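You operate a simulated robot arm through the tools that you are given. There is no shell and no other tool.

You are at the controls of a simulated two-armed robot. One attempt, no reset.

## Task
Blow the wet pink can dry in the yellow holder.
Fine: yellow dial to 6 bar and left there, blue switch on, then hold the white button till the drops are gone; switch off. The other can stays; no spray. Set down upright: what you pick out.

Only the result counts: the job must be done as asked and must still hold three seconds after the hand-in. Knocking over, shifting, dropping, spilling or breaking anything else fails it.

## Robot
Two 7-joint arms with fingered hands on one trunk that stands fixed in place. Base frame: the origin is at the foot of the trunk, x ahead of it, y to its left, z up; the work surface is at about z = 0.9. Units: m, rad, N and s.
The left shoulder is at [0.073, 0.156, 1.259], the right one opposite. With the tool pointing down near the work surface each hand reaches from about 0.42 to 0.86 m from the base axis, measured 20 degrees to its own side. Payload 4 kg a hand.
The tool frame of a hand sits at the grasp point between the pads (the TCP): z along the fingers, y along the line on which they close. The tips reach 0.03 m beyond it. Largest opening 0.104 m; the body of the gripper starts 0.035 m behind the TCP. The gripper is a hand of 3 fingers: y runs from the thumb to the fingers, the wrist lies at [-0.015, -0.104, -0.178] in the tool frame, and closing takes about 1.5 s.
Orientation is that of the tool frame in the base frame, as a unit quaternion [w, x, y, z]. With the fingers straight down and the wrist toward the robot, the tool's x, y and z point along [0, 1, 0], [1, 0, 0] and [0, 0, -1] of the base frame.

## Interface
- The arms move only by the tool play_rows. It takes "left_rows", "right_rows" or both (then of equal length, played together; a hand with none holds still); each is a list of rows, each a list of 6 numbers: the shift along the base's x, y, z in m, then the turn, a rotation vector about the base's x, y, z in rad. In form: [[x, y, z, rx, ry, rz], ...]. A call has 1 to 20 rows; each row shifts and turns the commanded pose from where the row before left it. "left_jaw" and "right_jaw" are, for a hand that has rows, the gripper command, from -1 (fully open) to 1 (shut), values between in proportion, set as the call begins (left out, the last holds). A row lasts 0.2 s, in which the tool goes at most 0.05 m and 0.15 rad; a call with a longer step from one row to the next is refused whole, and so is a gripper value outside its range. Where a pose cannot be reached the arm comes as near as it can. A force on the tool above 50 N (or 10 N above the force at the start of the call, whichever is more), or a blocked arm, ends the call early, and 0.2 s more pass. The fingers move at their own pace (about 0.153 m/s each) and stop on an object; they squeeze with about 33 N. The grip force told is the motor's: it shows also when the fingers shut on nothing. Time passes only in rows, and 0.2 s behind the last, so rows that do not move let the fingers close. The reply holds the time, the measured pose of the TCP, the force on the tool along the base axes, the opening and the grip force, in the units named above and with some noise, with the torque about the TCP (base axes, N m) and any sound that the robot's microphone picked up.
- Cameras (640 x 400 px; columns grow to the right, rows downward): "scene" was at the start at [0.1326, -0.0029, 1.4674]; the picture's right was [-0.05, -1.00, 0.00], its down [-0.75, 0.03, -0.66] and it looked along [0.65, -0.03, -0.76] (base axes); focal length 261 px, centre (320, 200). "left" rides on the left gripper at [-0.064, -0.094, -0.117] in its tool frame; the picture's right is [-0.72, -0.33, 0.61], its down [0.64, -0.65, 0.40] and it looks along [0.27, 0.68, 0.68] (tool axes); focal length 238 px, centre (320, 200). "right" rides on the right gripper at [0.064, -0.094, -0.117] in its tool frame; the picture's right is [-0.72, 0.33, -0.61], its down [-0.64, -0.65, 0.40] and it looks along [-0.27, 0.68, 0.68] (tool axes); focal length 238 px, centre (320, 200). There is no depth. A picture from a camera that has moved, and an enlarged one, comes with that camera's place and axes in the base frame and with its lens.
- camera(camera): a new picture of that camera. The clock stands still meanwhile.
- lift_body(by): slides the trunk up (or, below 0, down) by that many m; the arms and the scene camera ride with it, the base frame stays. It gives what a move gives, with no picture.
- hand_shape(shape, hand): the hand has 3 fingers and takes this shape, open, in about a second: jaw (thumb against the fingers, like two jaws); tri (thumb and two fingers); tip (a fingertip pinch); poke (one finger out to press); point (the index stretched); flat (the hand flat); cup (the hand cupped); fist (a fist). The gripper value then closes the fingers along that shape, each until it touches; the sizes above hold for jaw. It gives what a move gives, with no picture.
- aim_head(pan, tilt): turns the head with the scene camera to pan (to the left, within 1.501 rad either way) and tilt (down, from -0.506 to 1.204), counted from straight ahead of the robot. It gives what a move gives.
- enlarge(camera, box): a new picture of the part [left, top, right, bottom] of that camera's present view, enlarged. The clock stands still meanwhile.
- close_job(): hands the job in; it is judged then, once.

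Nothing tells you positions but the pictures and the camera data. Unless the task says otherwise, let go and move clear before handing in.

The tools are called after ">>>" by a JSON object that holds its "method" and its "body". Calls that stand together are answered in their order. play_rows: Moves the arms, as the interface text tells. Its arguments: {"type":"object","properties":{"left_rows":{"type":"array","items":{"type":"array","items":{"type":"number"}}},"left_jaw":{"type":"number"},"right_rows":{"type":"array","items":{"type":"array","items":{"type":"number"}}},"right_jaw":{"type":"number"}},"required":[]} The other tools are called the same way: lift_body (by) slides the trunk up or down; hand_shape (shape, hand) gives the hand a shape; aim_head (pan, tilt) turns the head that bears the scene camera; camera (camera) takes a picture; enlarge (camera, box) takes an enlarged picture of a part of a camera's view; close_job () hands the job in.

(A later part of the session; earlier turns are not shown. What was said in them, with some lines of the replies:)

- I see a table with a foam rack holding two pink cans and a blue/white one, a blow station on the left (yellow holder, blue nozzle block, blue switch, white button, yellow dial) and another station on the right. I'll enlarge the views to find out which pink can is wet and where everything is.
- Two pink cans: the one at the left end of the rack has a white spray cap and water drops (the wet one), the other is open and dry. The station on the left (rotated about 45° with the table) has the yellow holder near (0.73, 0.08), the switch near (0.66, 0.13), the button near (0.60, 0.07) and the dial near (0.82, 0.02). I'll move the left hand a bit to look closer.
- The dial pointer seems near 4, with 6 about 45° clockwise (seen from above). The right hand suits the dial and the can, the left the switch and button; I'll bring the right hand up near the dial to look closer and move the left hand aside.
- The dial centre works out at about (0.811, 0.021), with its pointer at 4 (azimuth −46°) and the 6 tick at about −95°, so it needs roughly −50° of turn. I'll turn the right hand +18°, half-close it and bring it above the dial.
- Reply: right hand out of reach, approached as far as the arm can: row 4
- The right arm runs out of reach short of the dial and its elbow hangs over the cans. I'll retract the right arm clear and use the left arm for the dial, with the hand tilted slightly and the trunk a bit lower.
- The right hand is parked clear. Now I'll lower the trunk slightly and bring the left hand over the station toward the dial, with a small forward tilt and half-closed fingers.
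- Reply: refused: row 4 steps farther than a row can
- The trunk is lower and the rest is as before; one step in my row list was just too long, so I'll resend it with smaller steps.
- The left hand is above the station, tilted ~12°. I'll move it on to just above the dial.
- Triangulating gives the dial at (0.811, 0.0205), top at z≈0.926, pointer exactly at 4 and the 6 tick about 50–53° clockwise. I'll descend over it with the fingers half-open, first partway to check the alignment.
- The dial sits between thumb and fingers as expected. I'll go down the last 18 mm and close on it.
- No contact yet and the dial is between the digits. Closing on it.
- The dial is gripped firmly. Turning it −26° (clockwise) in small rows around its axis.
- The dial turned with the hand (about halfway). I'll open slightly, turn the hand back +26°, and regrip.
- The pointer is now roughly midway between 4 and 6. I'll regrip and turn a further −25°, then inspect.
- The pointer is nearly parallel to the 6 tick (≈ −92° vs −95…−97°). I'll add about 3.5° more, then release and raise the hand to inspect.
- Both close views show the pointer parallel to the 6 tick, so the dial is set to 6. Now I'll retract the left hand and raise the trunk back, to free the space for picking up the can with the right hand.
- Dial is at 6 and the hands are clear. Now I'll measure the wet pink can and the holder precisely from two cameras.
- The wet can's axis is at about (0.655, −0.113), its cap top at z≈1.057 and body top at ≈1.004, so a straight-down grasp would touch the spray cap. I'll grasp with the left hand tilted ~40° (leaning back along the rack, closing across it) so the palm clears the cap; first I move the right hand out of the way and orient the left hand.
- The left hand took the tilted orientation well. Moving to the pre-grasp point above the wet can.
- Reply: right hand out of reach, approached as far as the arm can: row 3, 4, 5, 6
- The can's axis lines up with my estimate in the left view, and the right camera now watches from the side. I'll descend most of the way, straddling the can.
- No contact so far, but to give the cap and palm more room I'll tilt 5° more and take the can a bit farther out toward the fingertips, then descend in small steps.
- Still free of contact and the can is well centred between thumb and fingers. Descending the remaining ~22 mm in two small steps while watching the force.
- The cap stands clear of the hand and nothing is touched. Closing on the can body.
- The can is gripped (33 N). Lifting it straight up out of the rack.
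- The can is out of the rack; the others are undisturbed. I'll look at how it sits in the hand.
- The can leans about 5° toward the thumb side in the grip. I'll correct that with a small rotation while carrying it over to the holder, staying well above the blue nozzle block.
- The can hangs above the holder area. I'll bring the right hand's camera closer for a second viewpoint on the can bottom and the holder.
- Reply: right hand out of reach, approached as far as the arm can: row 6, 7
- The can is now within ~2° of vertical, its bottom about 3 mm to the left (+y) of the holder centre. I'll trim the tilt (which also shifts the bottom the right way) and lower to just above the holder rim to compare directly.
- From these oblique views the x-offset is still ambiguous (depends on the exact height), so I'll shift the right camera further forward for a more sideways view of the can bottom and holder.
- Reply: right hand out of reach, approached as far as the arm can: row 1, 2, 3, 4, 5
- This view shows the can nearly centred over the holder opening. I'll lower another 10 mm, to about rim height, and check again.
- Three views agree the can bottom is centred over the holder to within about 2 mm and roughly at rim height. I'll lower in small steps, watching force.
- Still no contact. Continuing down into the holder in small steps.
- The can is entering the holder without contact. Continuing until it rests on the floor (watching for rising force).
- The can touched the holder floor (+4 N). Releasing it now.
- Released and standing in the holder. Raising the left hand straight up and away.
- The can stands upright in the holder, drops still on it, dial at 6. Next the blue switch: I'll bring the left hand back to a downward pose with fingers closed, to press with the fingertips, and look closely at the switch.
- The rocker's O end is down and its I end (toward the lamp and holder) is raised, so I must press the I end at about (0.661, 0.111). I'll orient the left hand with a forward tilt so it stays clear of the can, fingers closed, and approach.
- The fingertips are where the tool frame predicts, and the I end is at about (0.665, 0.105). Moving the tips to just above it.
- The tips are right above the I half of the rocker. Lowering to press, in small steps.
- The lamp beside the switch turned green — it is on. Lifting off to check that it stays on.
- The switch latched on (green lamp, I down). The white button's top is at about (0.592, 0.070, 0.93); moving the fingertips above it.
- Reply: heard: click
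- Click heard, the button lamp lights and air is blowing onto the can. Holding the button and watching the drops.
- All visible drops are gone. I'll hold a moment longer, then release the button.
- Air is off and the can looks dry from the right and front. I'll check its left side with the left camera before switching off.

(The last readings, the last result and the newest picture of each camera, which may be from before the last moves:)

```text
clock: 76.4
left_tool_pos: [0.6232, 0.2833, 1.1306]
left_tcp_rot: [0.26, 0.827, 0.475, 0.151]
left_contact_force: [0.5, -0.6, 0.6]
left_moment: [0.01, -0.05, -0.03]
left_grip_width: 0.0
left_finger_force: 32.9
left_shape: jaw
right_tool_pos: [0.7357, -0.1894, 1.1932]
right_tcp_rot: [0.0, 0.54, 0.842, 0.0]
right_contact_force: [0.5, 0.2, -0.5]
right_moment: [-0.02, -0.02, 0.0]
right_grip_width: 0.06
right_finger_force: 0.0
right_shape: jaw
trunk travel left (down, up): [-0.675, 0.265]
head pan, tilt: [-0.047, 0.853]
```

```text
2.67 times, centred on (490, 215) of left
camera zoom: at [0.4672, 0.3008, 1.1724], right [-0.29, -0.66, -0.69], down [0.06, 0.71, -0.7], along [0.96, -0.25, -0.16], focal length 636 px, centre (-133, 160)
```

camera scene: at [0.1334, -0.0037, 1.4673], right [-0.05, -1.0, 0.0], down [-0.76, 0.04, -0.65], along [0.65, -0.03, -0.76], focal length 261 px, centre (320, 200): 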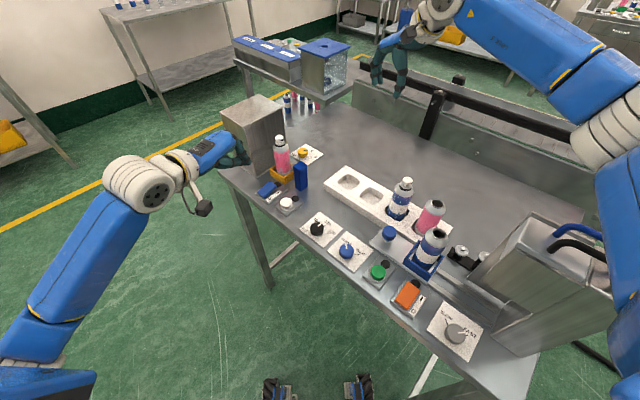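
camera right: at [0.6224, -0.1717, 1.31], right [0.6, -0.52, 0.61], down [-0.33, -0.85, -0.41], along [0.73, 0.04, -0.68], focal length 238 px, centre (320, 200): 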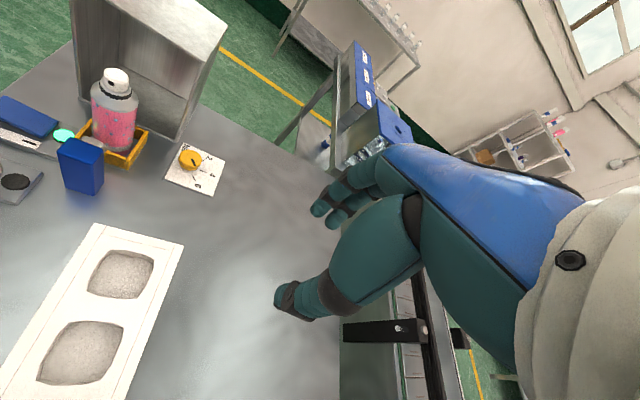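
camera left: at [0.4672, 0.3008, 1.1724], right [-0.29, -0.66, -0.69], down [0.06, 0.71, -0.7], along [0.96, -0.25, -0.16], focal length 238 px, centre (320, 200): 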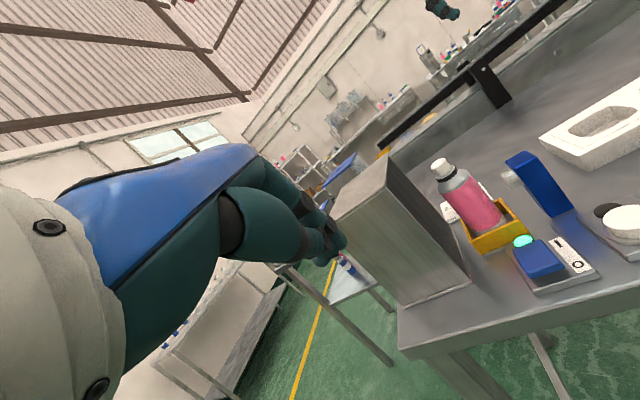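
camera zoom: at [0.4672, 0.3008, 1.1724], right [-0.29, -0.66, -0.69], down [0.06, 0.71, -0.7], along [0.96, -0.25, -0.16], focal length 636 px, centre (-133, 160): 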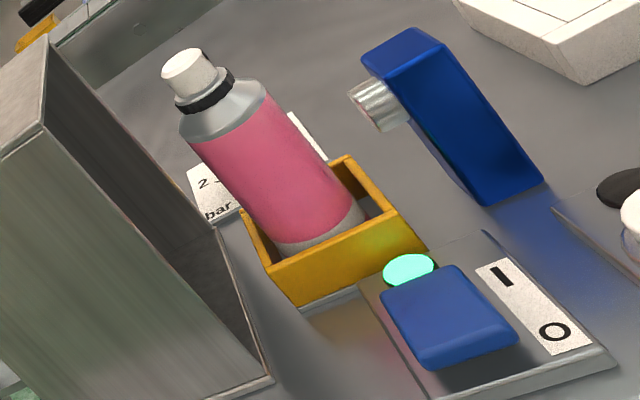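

The can is dry from this side too. Now I'll switch off by pressing the raised O end at about (0.637, 0.135).

>>> {"method": "play_rows", "body": {"left_rows": [[0, -0.035, -0.015, 0, 0, 0], [0, -0.035, -0.02, 0, 0, 0], [0, -0.035, -0.025, 0, 0, 0], [-0.001, -0.0345, -0.03, 0, 0, 0], [0, 0, -0.04, 0, 0, 0], [0, 0, -0.02, 0, 0, 0], [0, 0, 0, 0, 0, 0]]}}

>>> {"method": "enlarge", "body": {"camera": "left", "box": [270, 170, 470, 340]}}

>>> {"method": "enlarge", "body": {"camera": "right", "box": [0, 60, 160, 200]}}

>>> {"method": "enlarge", "body": {"camera": "scene", "box": [220, 120, 320, 220]}}

```text
clock: 78.0
left_tool_pos: [0.6231, 0.1407, 0.9816]
left_tcp_rot: [0.261, 0.827, 0.474, 0.15]
left_contact_force: [-0.1, 0.4, -0.1]
left_moment: [0.01, 0.0, 0.01]
left_grip_width: 0.0001
left_finger_force: 33.2
left_shape: jaw
right_tool_pos: [0.7357, -0.1878, 1.1925]
right_tcp_rot: [0.001, 0.541, 0.841, 0.0]
right_contact_force: [0.5, 0.1, 0.6]
right_moment: [-0.02, 0.02, 0.0]
right_grip_width: 0.06
right_finger_force: 0.1
right_shape: jaw
trunk travel left (down, up): [-0.675, 0.265]
head pan, tilt: [-0.047, 0.853]
```

```text
2.35 times, centred on (370, 255) of left
camera zoom: at [0.4661, 0.1573, 1.0227], right [-0.29, -0.66, -0.69], down [0.06, 0.71, -0.7], along [0.96, -0.25, -0.16], focal length 561 px, centre (202, 71)
```

zoom: 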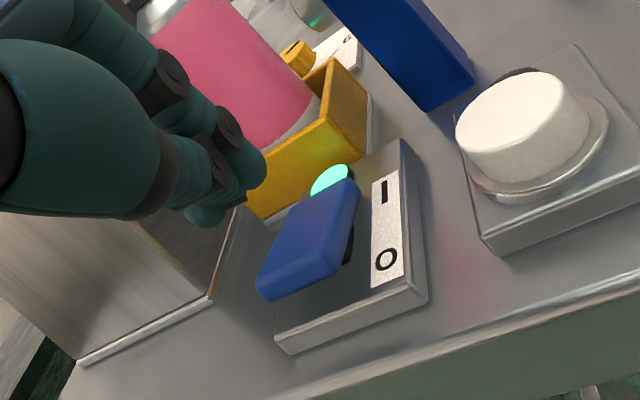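

```text
2.86 times, centred on (80, 130) of right
camera zoom: at [0.6226, -0.1712, 1.31], right [0.6, -0.52, 0.61], down [-0.33, -0.85, -0.4], along [0.73, 0.04, -0.68], focal length 681 px, centre (1006, 400)
```

zoom: 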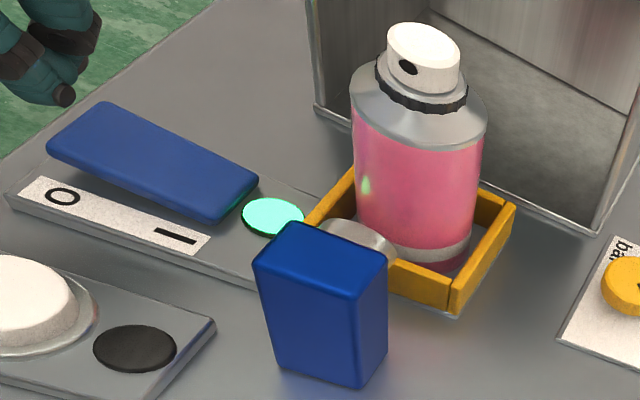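

```text
4.00 times, centred on (270, 170) of scene
camera zoom: at [0.1333, -0.0035, 1.4673], right [-0.05, -1.0, 0.0], down [-0.76, 0.03, -0.65], along [0.65, -0.03, -0.76], focal length 1045 px, centre (520, 320)
```

zoom: 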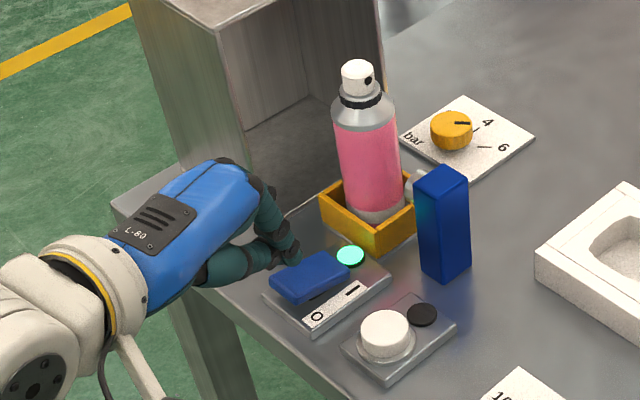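

>>> {"method": "play_rows", "body": {"left_rows": [[-0.004, 0.003, -0.012, 0, 0, 0], [0, 0, -0.01, 0, 0, 0], [0, 0, 0, 0, 0, 0]]}}

>>> {"method": "enlarge", "body": {"camera": "right", "box": [0, 60, 160, 200]}}

>>> {"method": "enlarge", "body": {"camera": "left", "box": [270, 170, 470, 340]}}

```text
clock: 78.8
left_tool_pos: [0.6184, 0.1431, 0.9588]
left_tcp_rot: [0.261, 0.828, 0.473, 0.15]
left_contact_force: [0.2, 0.3, 0.1]
left_moment: [0.02, 0.0, 0.05]
left_grip_width: 0.0
left_finger_force: 32.5
left_shape: jaw
right_tool_pos: [0.7357, -0.19, 1.1924]
right_tcp_rot: [0.0, 0.54, 0.842, -0.001]
right_contact_force: [0.8, 0.7, 0.4]
right_moment: [0.02, 0.01, 0.04]
right_grip_width: 0.0603
right_finger_force: 0.1
right_shape: jaw
trunk travel left (down, up): [-0.675, 0.265]
head pan, tilt: [-0.047, 0.853]
```

```text
2.86 times, centred on (80, 130) of right
camera zoom: at [0.6226, -0.1714, 1.3099], right [0.6, -0.52, 0.61], down [-0.33, -0.85, -0.4], along [0.73, 0.04, -0.68], focal length 681 px, centre (1006, 400)
```

zoom: 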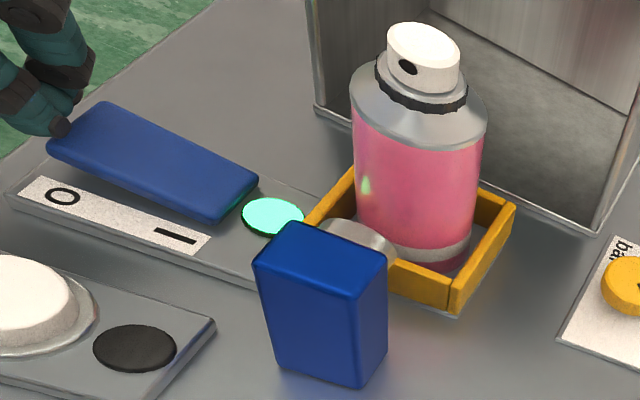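

```text
2.35 times, centred on (370, 255) of left
camera zoom: at [0.4616, 0.1609, 1.0007], right [-0.29, -0.66, -0.69], down [0.06, 0.71, -0.7], along [0.96, -0.25, -0.16], focal length 561 px, centre (202, 71)
```

zoom: 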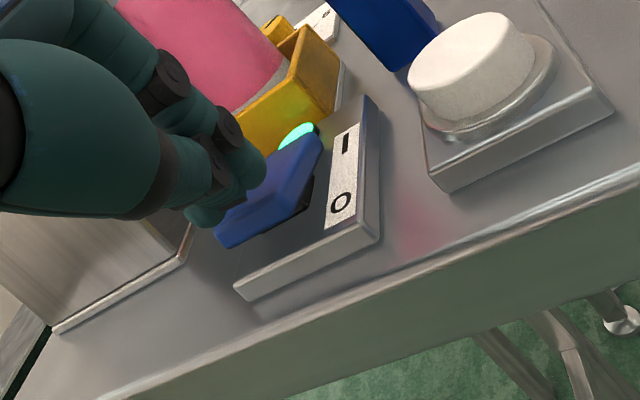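

The tip is right at the O end's edge; I'll move it ~10 mm inward before pressing.

>>> {"method": "play_rows", "body": {"left_rows": [[0, 0, 0.006, 0, 0, 0], [0.007, -0.007, 0, 0, 0, 0], [0, 0, -0.008, 0, 0, 0], [0, 0, 0, 0, 0, 0]]}}

>>> {"method": "enlarge", "body": {"camera": "right", "box": [0, 60, 160, 200]}}

```text
clock: 79.8
left_tool_pos: [0.6235, 0.1384, 0.9559]
left_tcp_rot: [0.261, 0.827, 0.475, 0.15]
left_contact_force: [0.0, -0.3, 0.3]
left_moment: [-0.01, -0.02, -0.03]
left_grip_width: 0.0
left_finger_force: 32.6
left_shape: jaw
right_tool_pos: [0.7349, -0.1895, 1.1929]
right_tcp_rot: [0.0, 0.54, 0.842, 0.0]
right_contact_force: [-0.5, 0.1, 0.4]
right_moment: [-0.04, -0.02, -0.01]
right_grip_width: 0.0602
right_finger_force: 0.1
right_shape: jaw
trunk travel left (down, up): [-0.675, 0.265]
head pan, tilt: [-0.047, 0.853]
```

```text
2.86 times, centred on (80, 130) of right
camera zoom: at [0.6221, -0.1712, 1.3103], right [0.6, -0.52, 0.61], down [-0.33, -0.85, -0.4], along [0.73, 0.04, -0.68], focal length 681 px, centre (1006, 400)
```

zoom: 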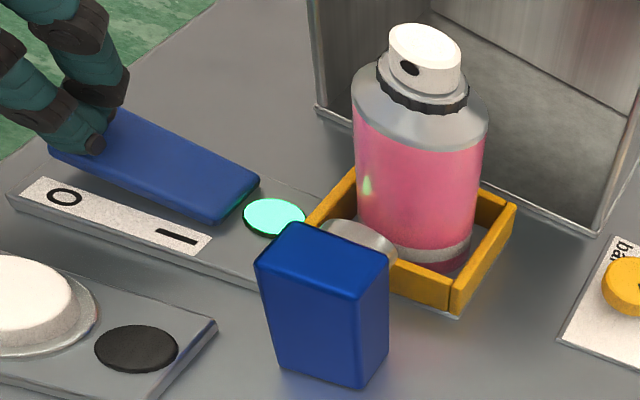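

Now the tips are well on the O half. Pressing down.

>>> {"method": "play_rows", "body": {"left_rows": [[0, 0, -0.004, 0, 0, 0], [0, 0, -0.004, 0, 0, 0], [0, 0, -0.002, 0, 0, 0], [0, 0, 0, 0, 0, 0]]}}

>>> {"method": "enlarge", "body": {"camera": "right", "box": [0, 60, 160, 200]}}

```text
clock: 80.8
left_tool_pos: [0.6252, 0.1372, 0.9487]
left_tcp_rot: [0.26, 0.828, 0.474, 0.15]
left_contact_force: [0.5, -0.1, 1.8]
left_moment: [0.02, -0.02, 0.01]
left_grip_width: 0.0
left_finger_force: 32.8
left_shape: jaw
right_tool_pos: [0.7339, -0.1892, 1.1937]
right_tcp_rot: [0.0, 0.54, 0.842, 0.0]
right_contact_force: [-0.5, 0.4, 0.5]
right_moment: [0.0, -0.02, -0.01]
right_grip_width: 0.06
right_finger_force: 0.0
right_shape: jaw
trunk travel left (down, up): [-0.675, 0.265]
head pan, tilt: [-0.047, 0.853]
```

```text
2.86 times, centred on (80, 130) of right
camera zoom: at [0.6221, -0.1713, 1.3103], right [0.6, -0.52, 0.61], down [-0.33, -0.85, -0.4], along [0.73, 0.04, -0.68], focal length 681 px, centre (1006, 400)
```

zoom: 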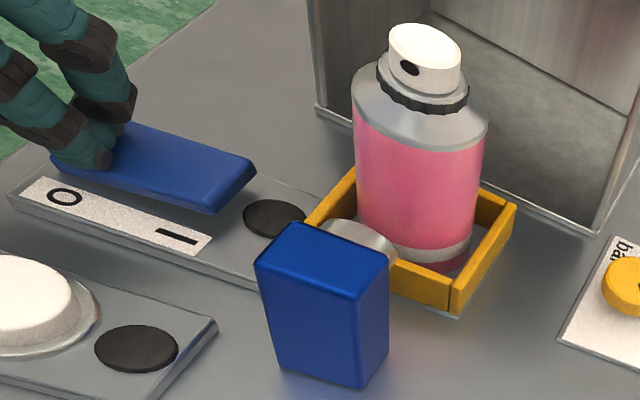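

The lamp is off and the rocker is back on O. Lifting off and moving the left hand clear.

>>> {"method": "play_rows", "body": {"left_rows": [[0, 0, 0.01, 0, 0, 0], [0, 0, 0.02, 0, 0, 0], [0, 0, 0.035, 0, 0, 0], [-0.01, 0.01, 0.035, 0, 0, 0], [-0.02, 0.03, 0.02, 0, 0, 0], [-0.02, 0.035, 0.02, 0, 0, 0], [-0.02, 0.035, 0.02, 0, 0, 0], [-0.02, 0.035, 0.01, 0, 0, 0], [0, 0, 0, 0, 0, 0]]}}

>>> {"method": "camera", "body": {"camera": "scene"}}

>>> {"method": "enlarge", "body": {"camera": "scene", "box": [240, 120, 340, 220]}}

>>> {"method": "enlarge", "body": {"camera": "right", "box": [0, 40, 240, 220]}}

>>> {"method": "camera", "body": {"camera": "left"}}

```text
clock: 82.8
left_tool_pos: [0.5333, 0.2828, 1.1159]
left_tcp_rot: [0.261, 0.828, 0.474, 0.15]
left_contact_force: [0.1, -0.3, -0.4]
left_moment: [0.0, -0.01, -0.02]
left_grip_width: 0.0
left_finger_force: 33.0
left_shape: jaw
right_tool_pos: [0.7347, -0.1894, 1.1919]
right_tcp_rot: [0.0, 0.54, 0.842, 0.0]
right_contact_force: [1.0, 0.3, 0.2]
right_moment: [-0.01, -0.02, 0.0]
right_grip_width: 0.0601
right_finger_force: 0.0
right_shape: jaw
trunk travel left (down, up): [-0.675, 0.265]
head pan, tilt: [-0.047, 0.853]
```

```text
taken
camera scene: at [0.1331, -0.0032, 1.4673], right [-0.05, -1.0, 0.0], down [-0.76, 0.03, -0.65], along [0.65, -0.03, -0.76], focal length 261 px, centre (320, 200)
```

scene: 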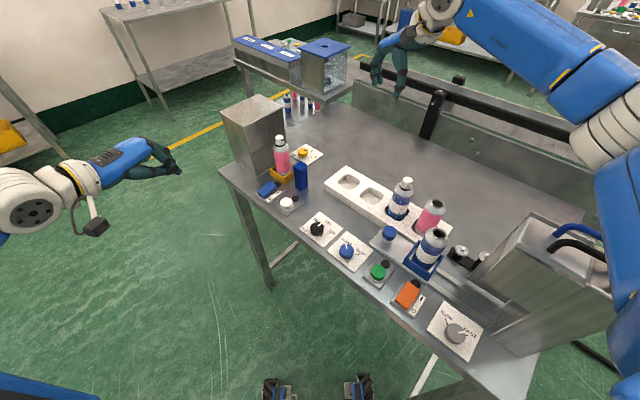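

```text
4.00 times, centred on (290, 170) of scene
camera zoom: at [0.1331, -0.0032, 1.4673], right [-0.05, -1.0, 0.0], down [-0.76, 0.03, -0.65], along [0.65, -0.03, -0.76], focal length 1045 px, centre (440, 320)
```

zoom: 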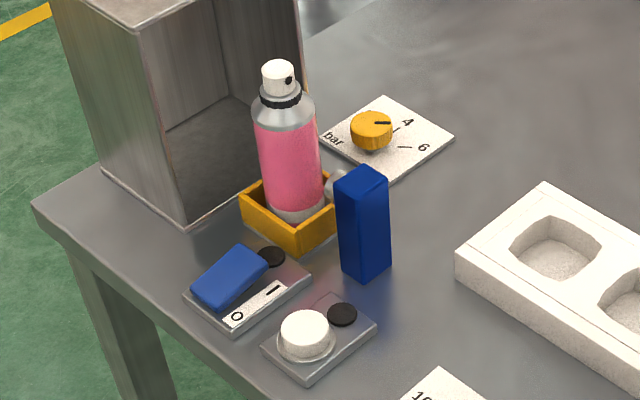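

```text
2.22 times, centred on (120, 130) of right
camera zoom: at [0.6231, -0.171, 1.3096], right [0.6, -0.52, 0.61], down [-0.33, -0.85, -0.4], along [0.73, 0.04, -0.68], focal length 530 px, centre (764, 356)
```

zoom: 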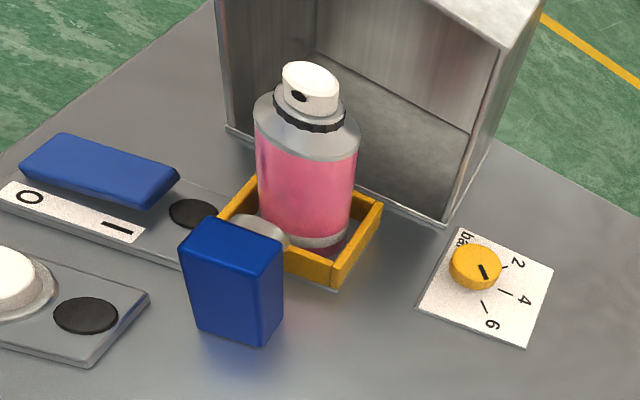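

```text
taken
camera left: at [0.3767, 0.3009, 1.1575], right [-0.29, -0.66, -0.69], down [0.06, 0.71, -0.7], along [0.96, -0.25, -0.16], focal length 238 px, centre (320, 200)
```

left: 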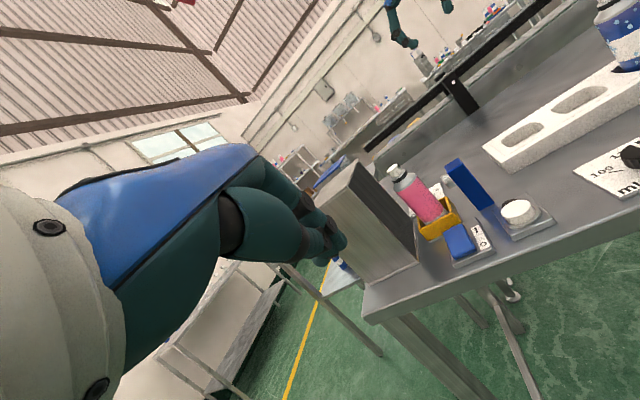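

Everything looks in place: switch off, can dry and upright. A last close check of the dial pointer and the unseen side of the can.

>>> {"method": "enlarge", "body": {"camera": "right", "box": [160, 130, 230, 200]}}

>>> {"method": "enlarge", "body": {"camera": "scene", "box": [280, 130, 330, 180]}}

>>> {"method": "enlarge", "body": {"camera": "right", "box": [80, 60, 160, 170]}}

```text
5.71 times, centred on (195, 165) of right
camera zoom: at [0.6231, -0.171, 1.3096], right [0.6, -0.52, 0.61], down [-0.33, -0.85, -0.4], along [0.73, 0.04, -0.68], focal length 1362 px, centre (1034, 400)
```

zoom: 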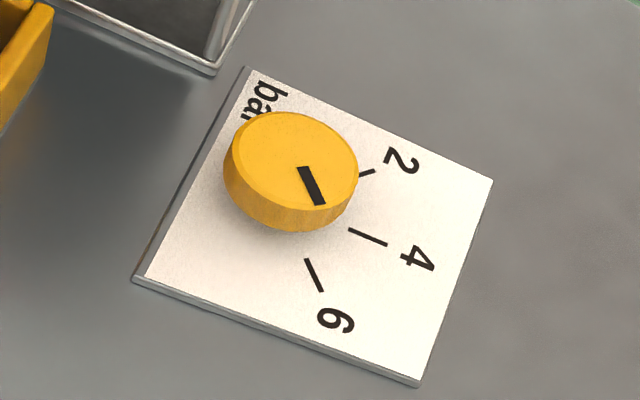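

```text
8.00 times, centred on (305, 155) of scene
camera zoom: at [0.1331, -0.0032, 1.4673], right [-0.05, -1.0, 0.0], down [-0.76, 0.03, -0.65], along [0.65, -0.03, -0.76], focal length 2090 px, centre (440, 560)
```

zoom: 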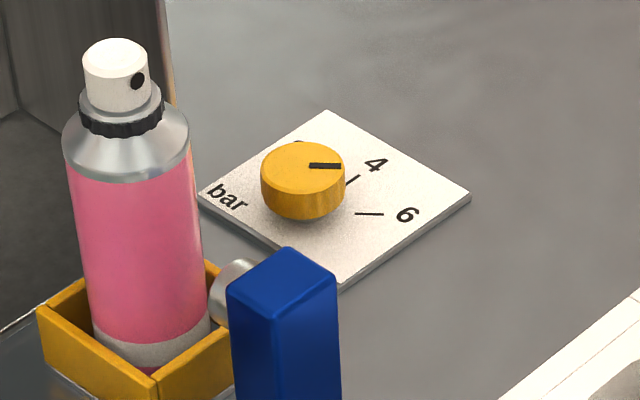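

```text
3.64 times, centred on (120, 115) of right
camera zoom: at [0.6231, -0.171, 1.3096], right [0.6, -0.52, 0.61], down [-0.33, -0.85, -0.4], along [0.73, 0.04, -0.68], focal length 867 px, centre (1047, 509)
```

zoom: 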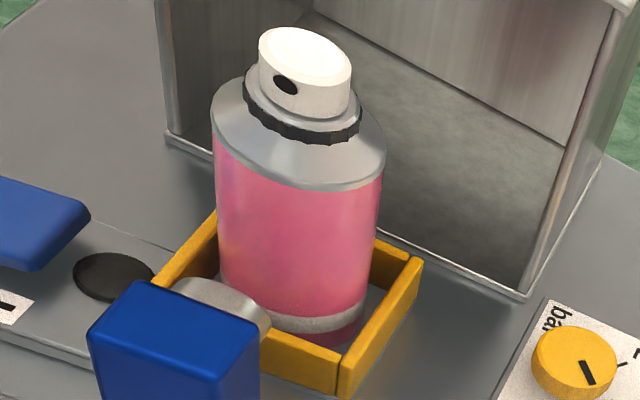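

The job is ready to hand in. The pink can stands upright and dry in the yellow holder, with no drops visible from any camera. The dial pointer lines up with 6 bar and the switch is back on O with its lamp out. The other cans are untouched, and both hands are clear.

>>> {"method": "close_job", "body": {}}

```text
The job is handed in.
```

I blew the wet pink can dry in the yellow holder and handed the job in. I haven't seen the verdict.

- **Can:** it is standing upright in the yellow holder, where I left it. The cameras showed no drops on it, but they couldn't see the strip facing the box. I never touched the spray cap.
- **Dial:** its pointer lines up with the 6 bar mark, and I left it there.
- **Switch and button:** I turned the blue switch on and its lamp went green. I then held the white button for about 3 seconds until the drops were gone, and switched off; the lamp is out.
- **Other cans:** they are still where they were, and nothing else was knocked or moved.

Both hands are empty and clear of everything on the table.
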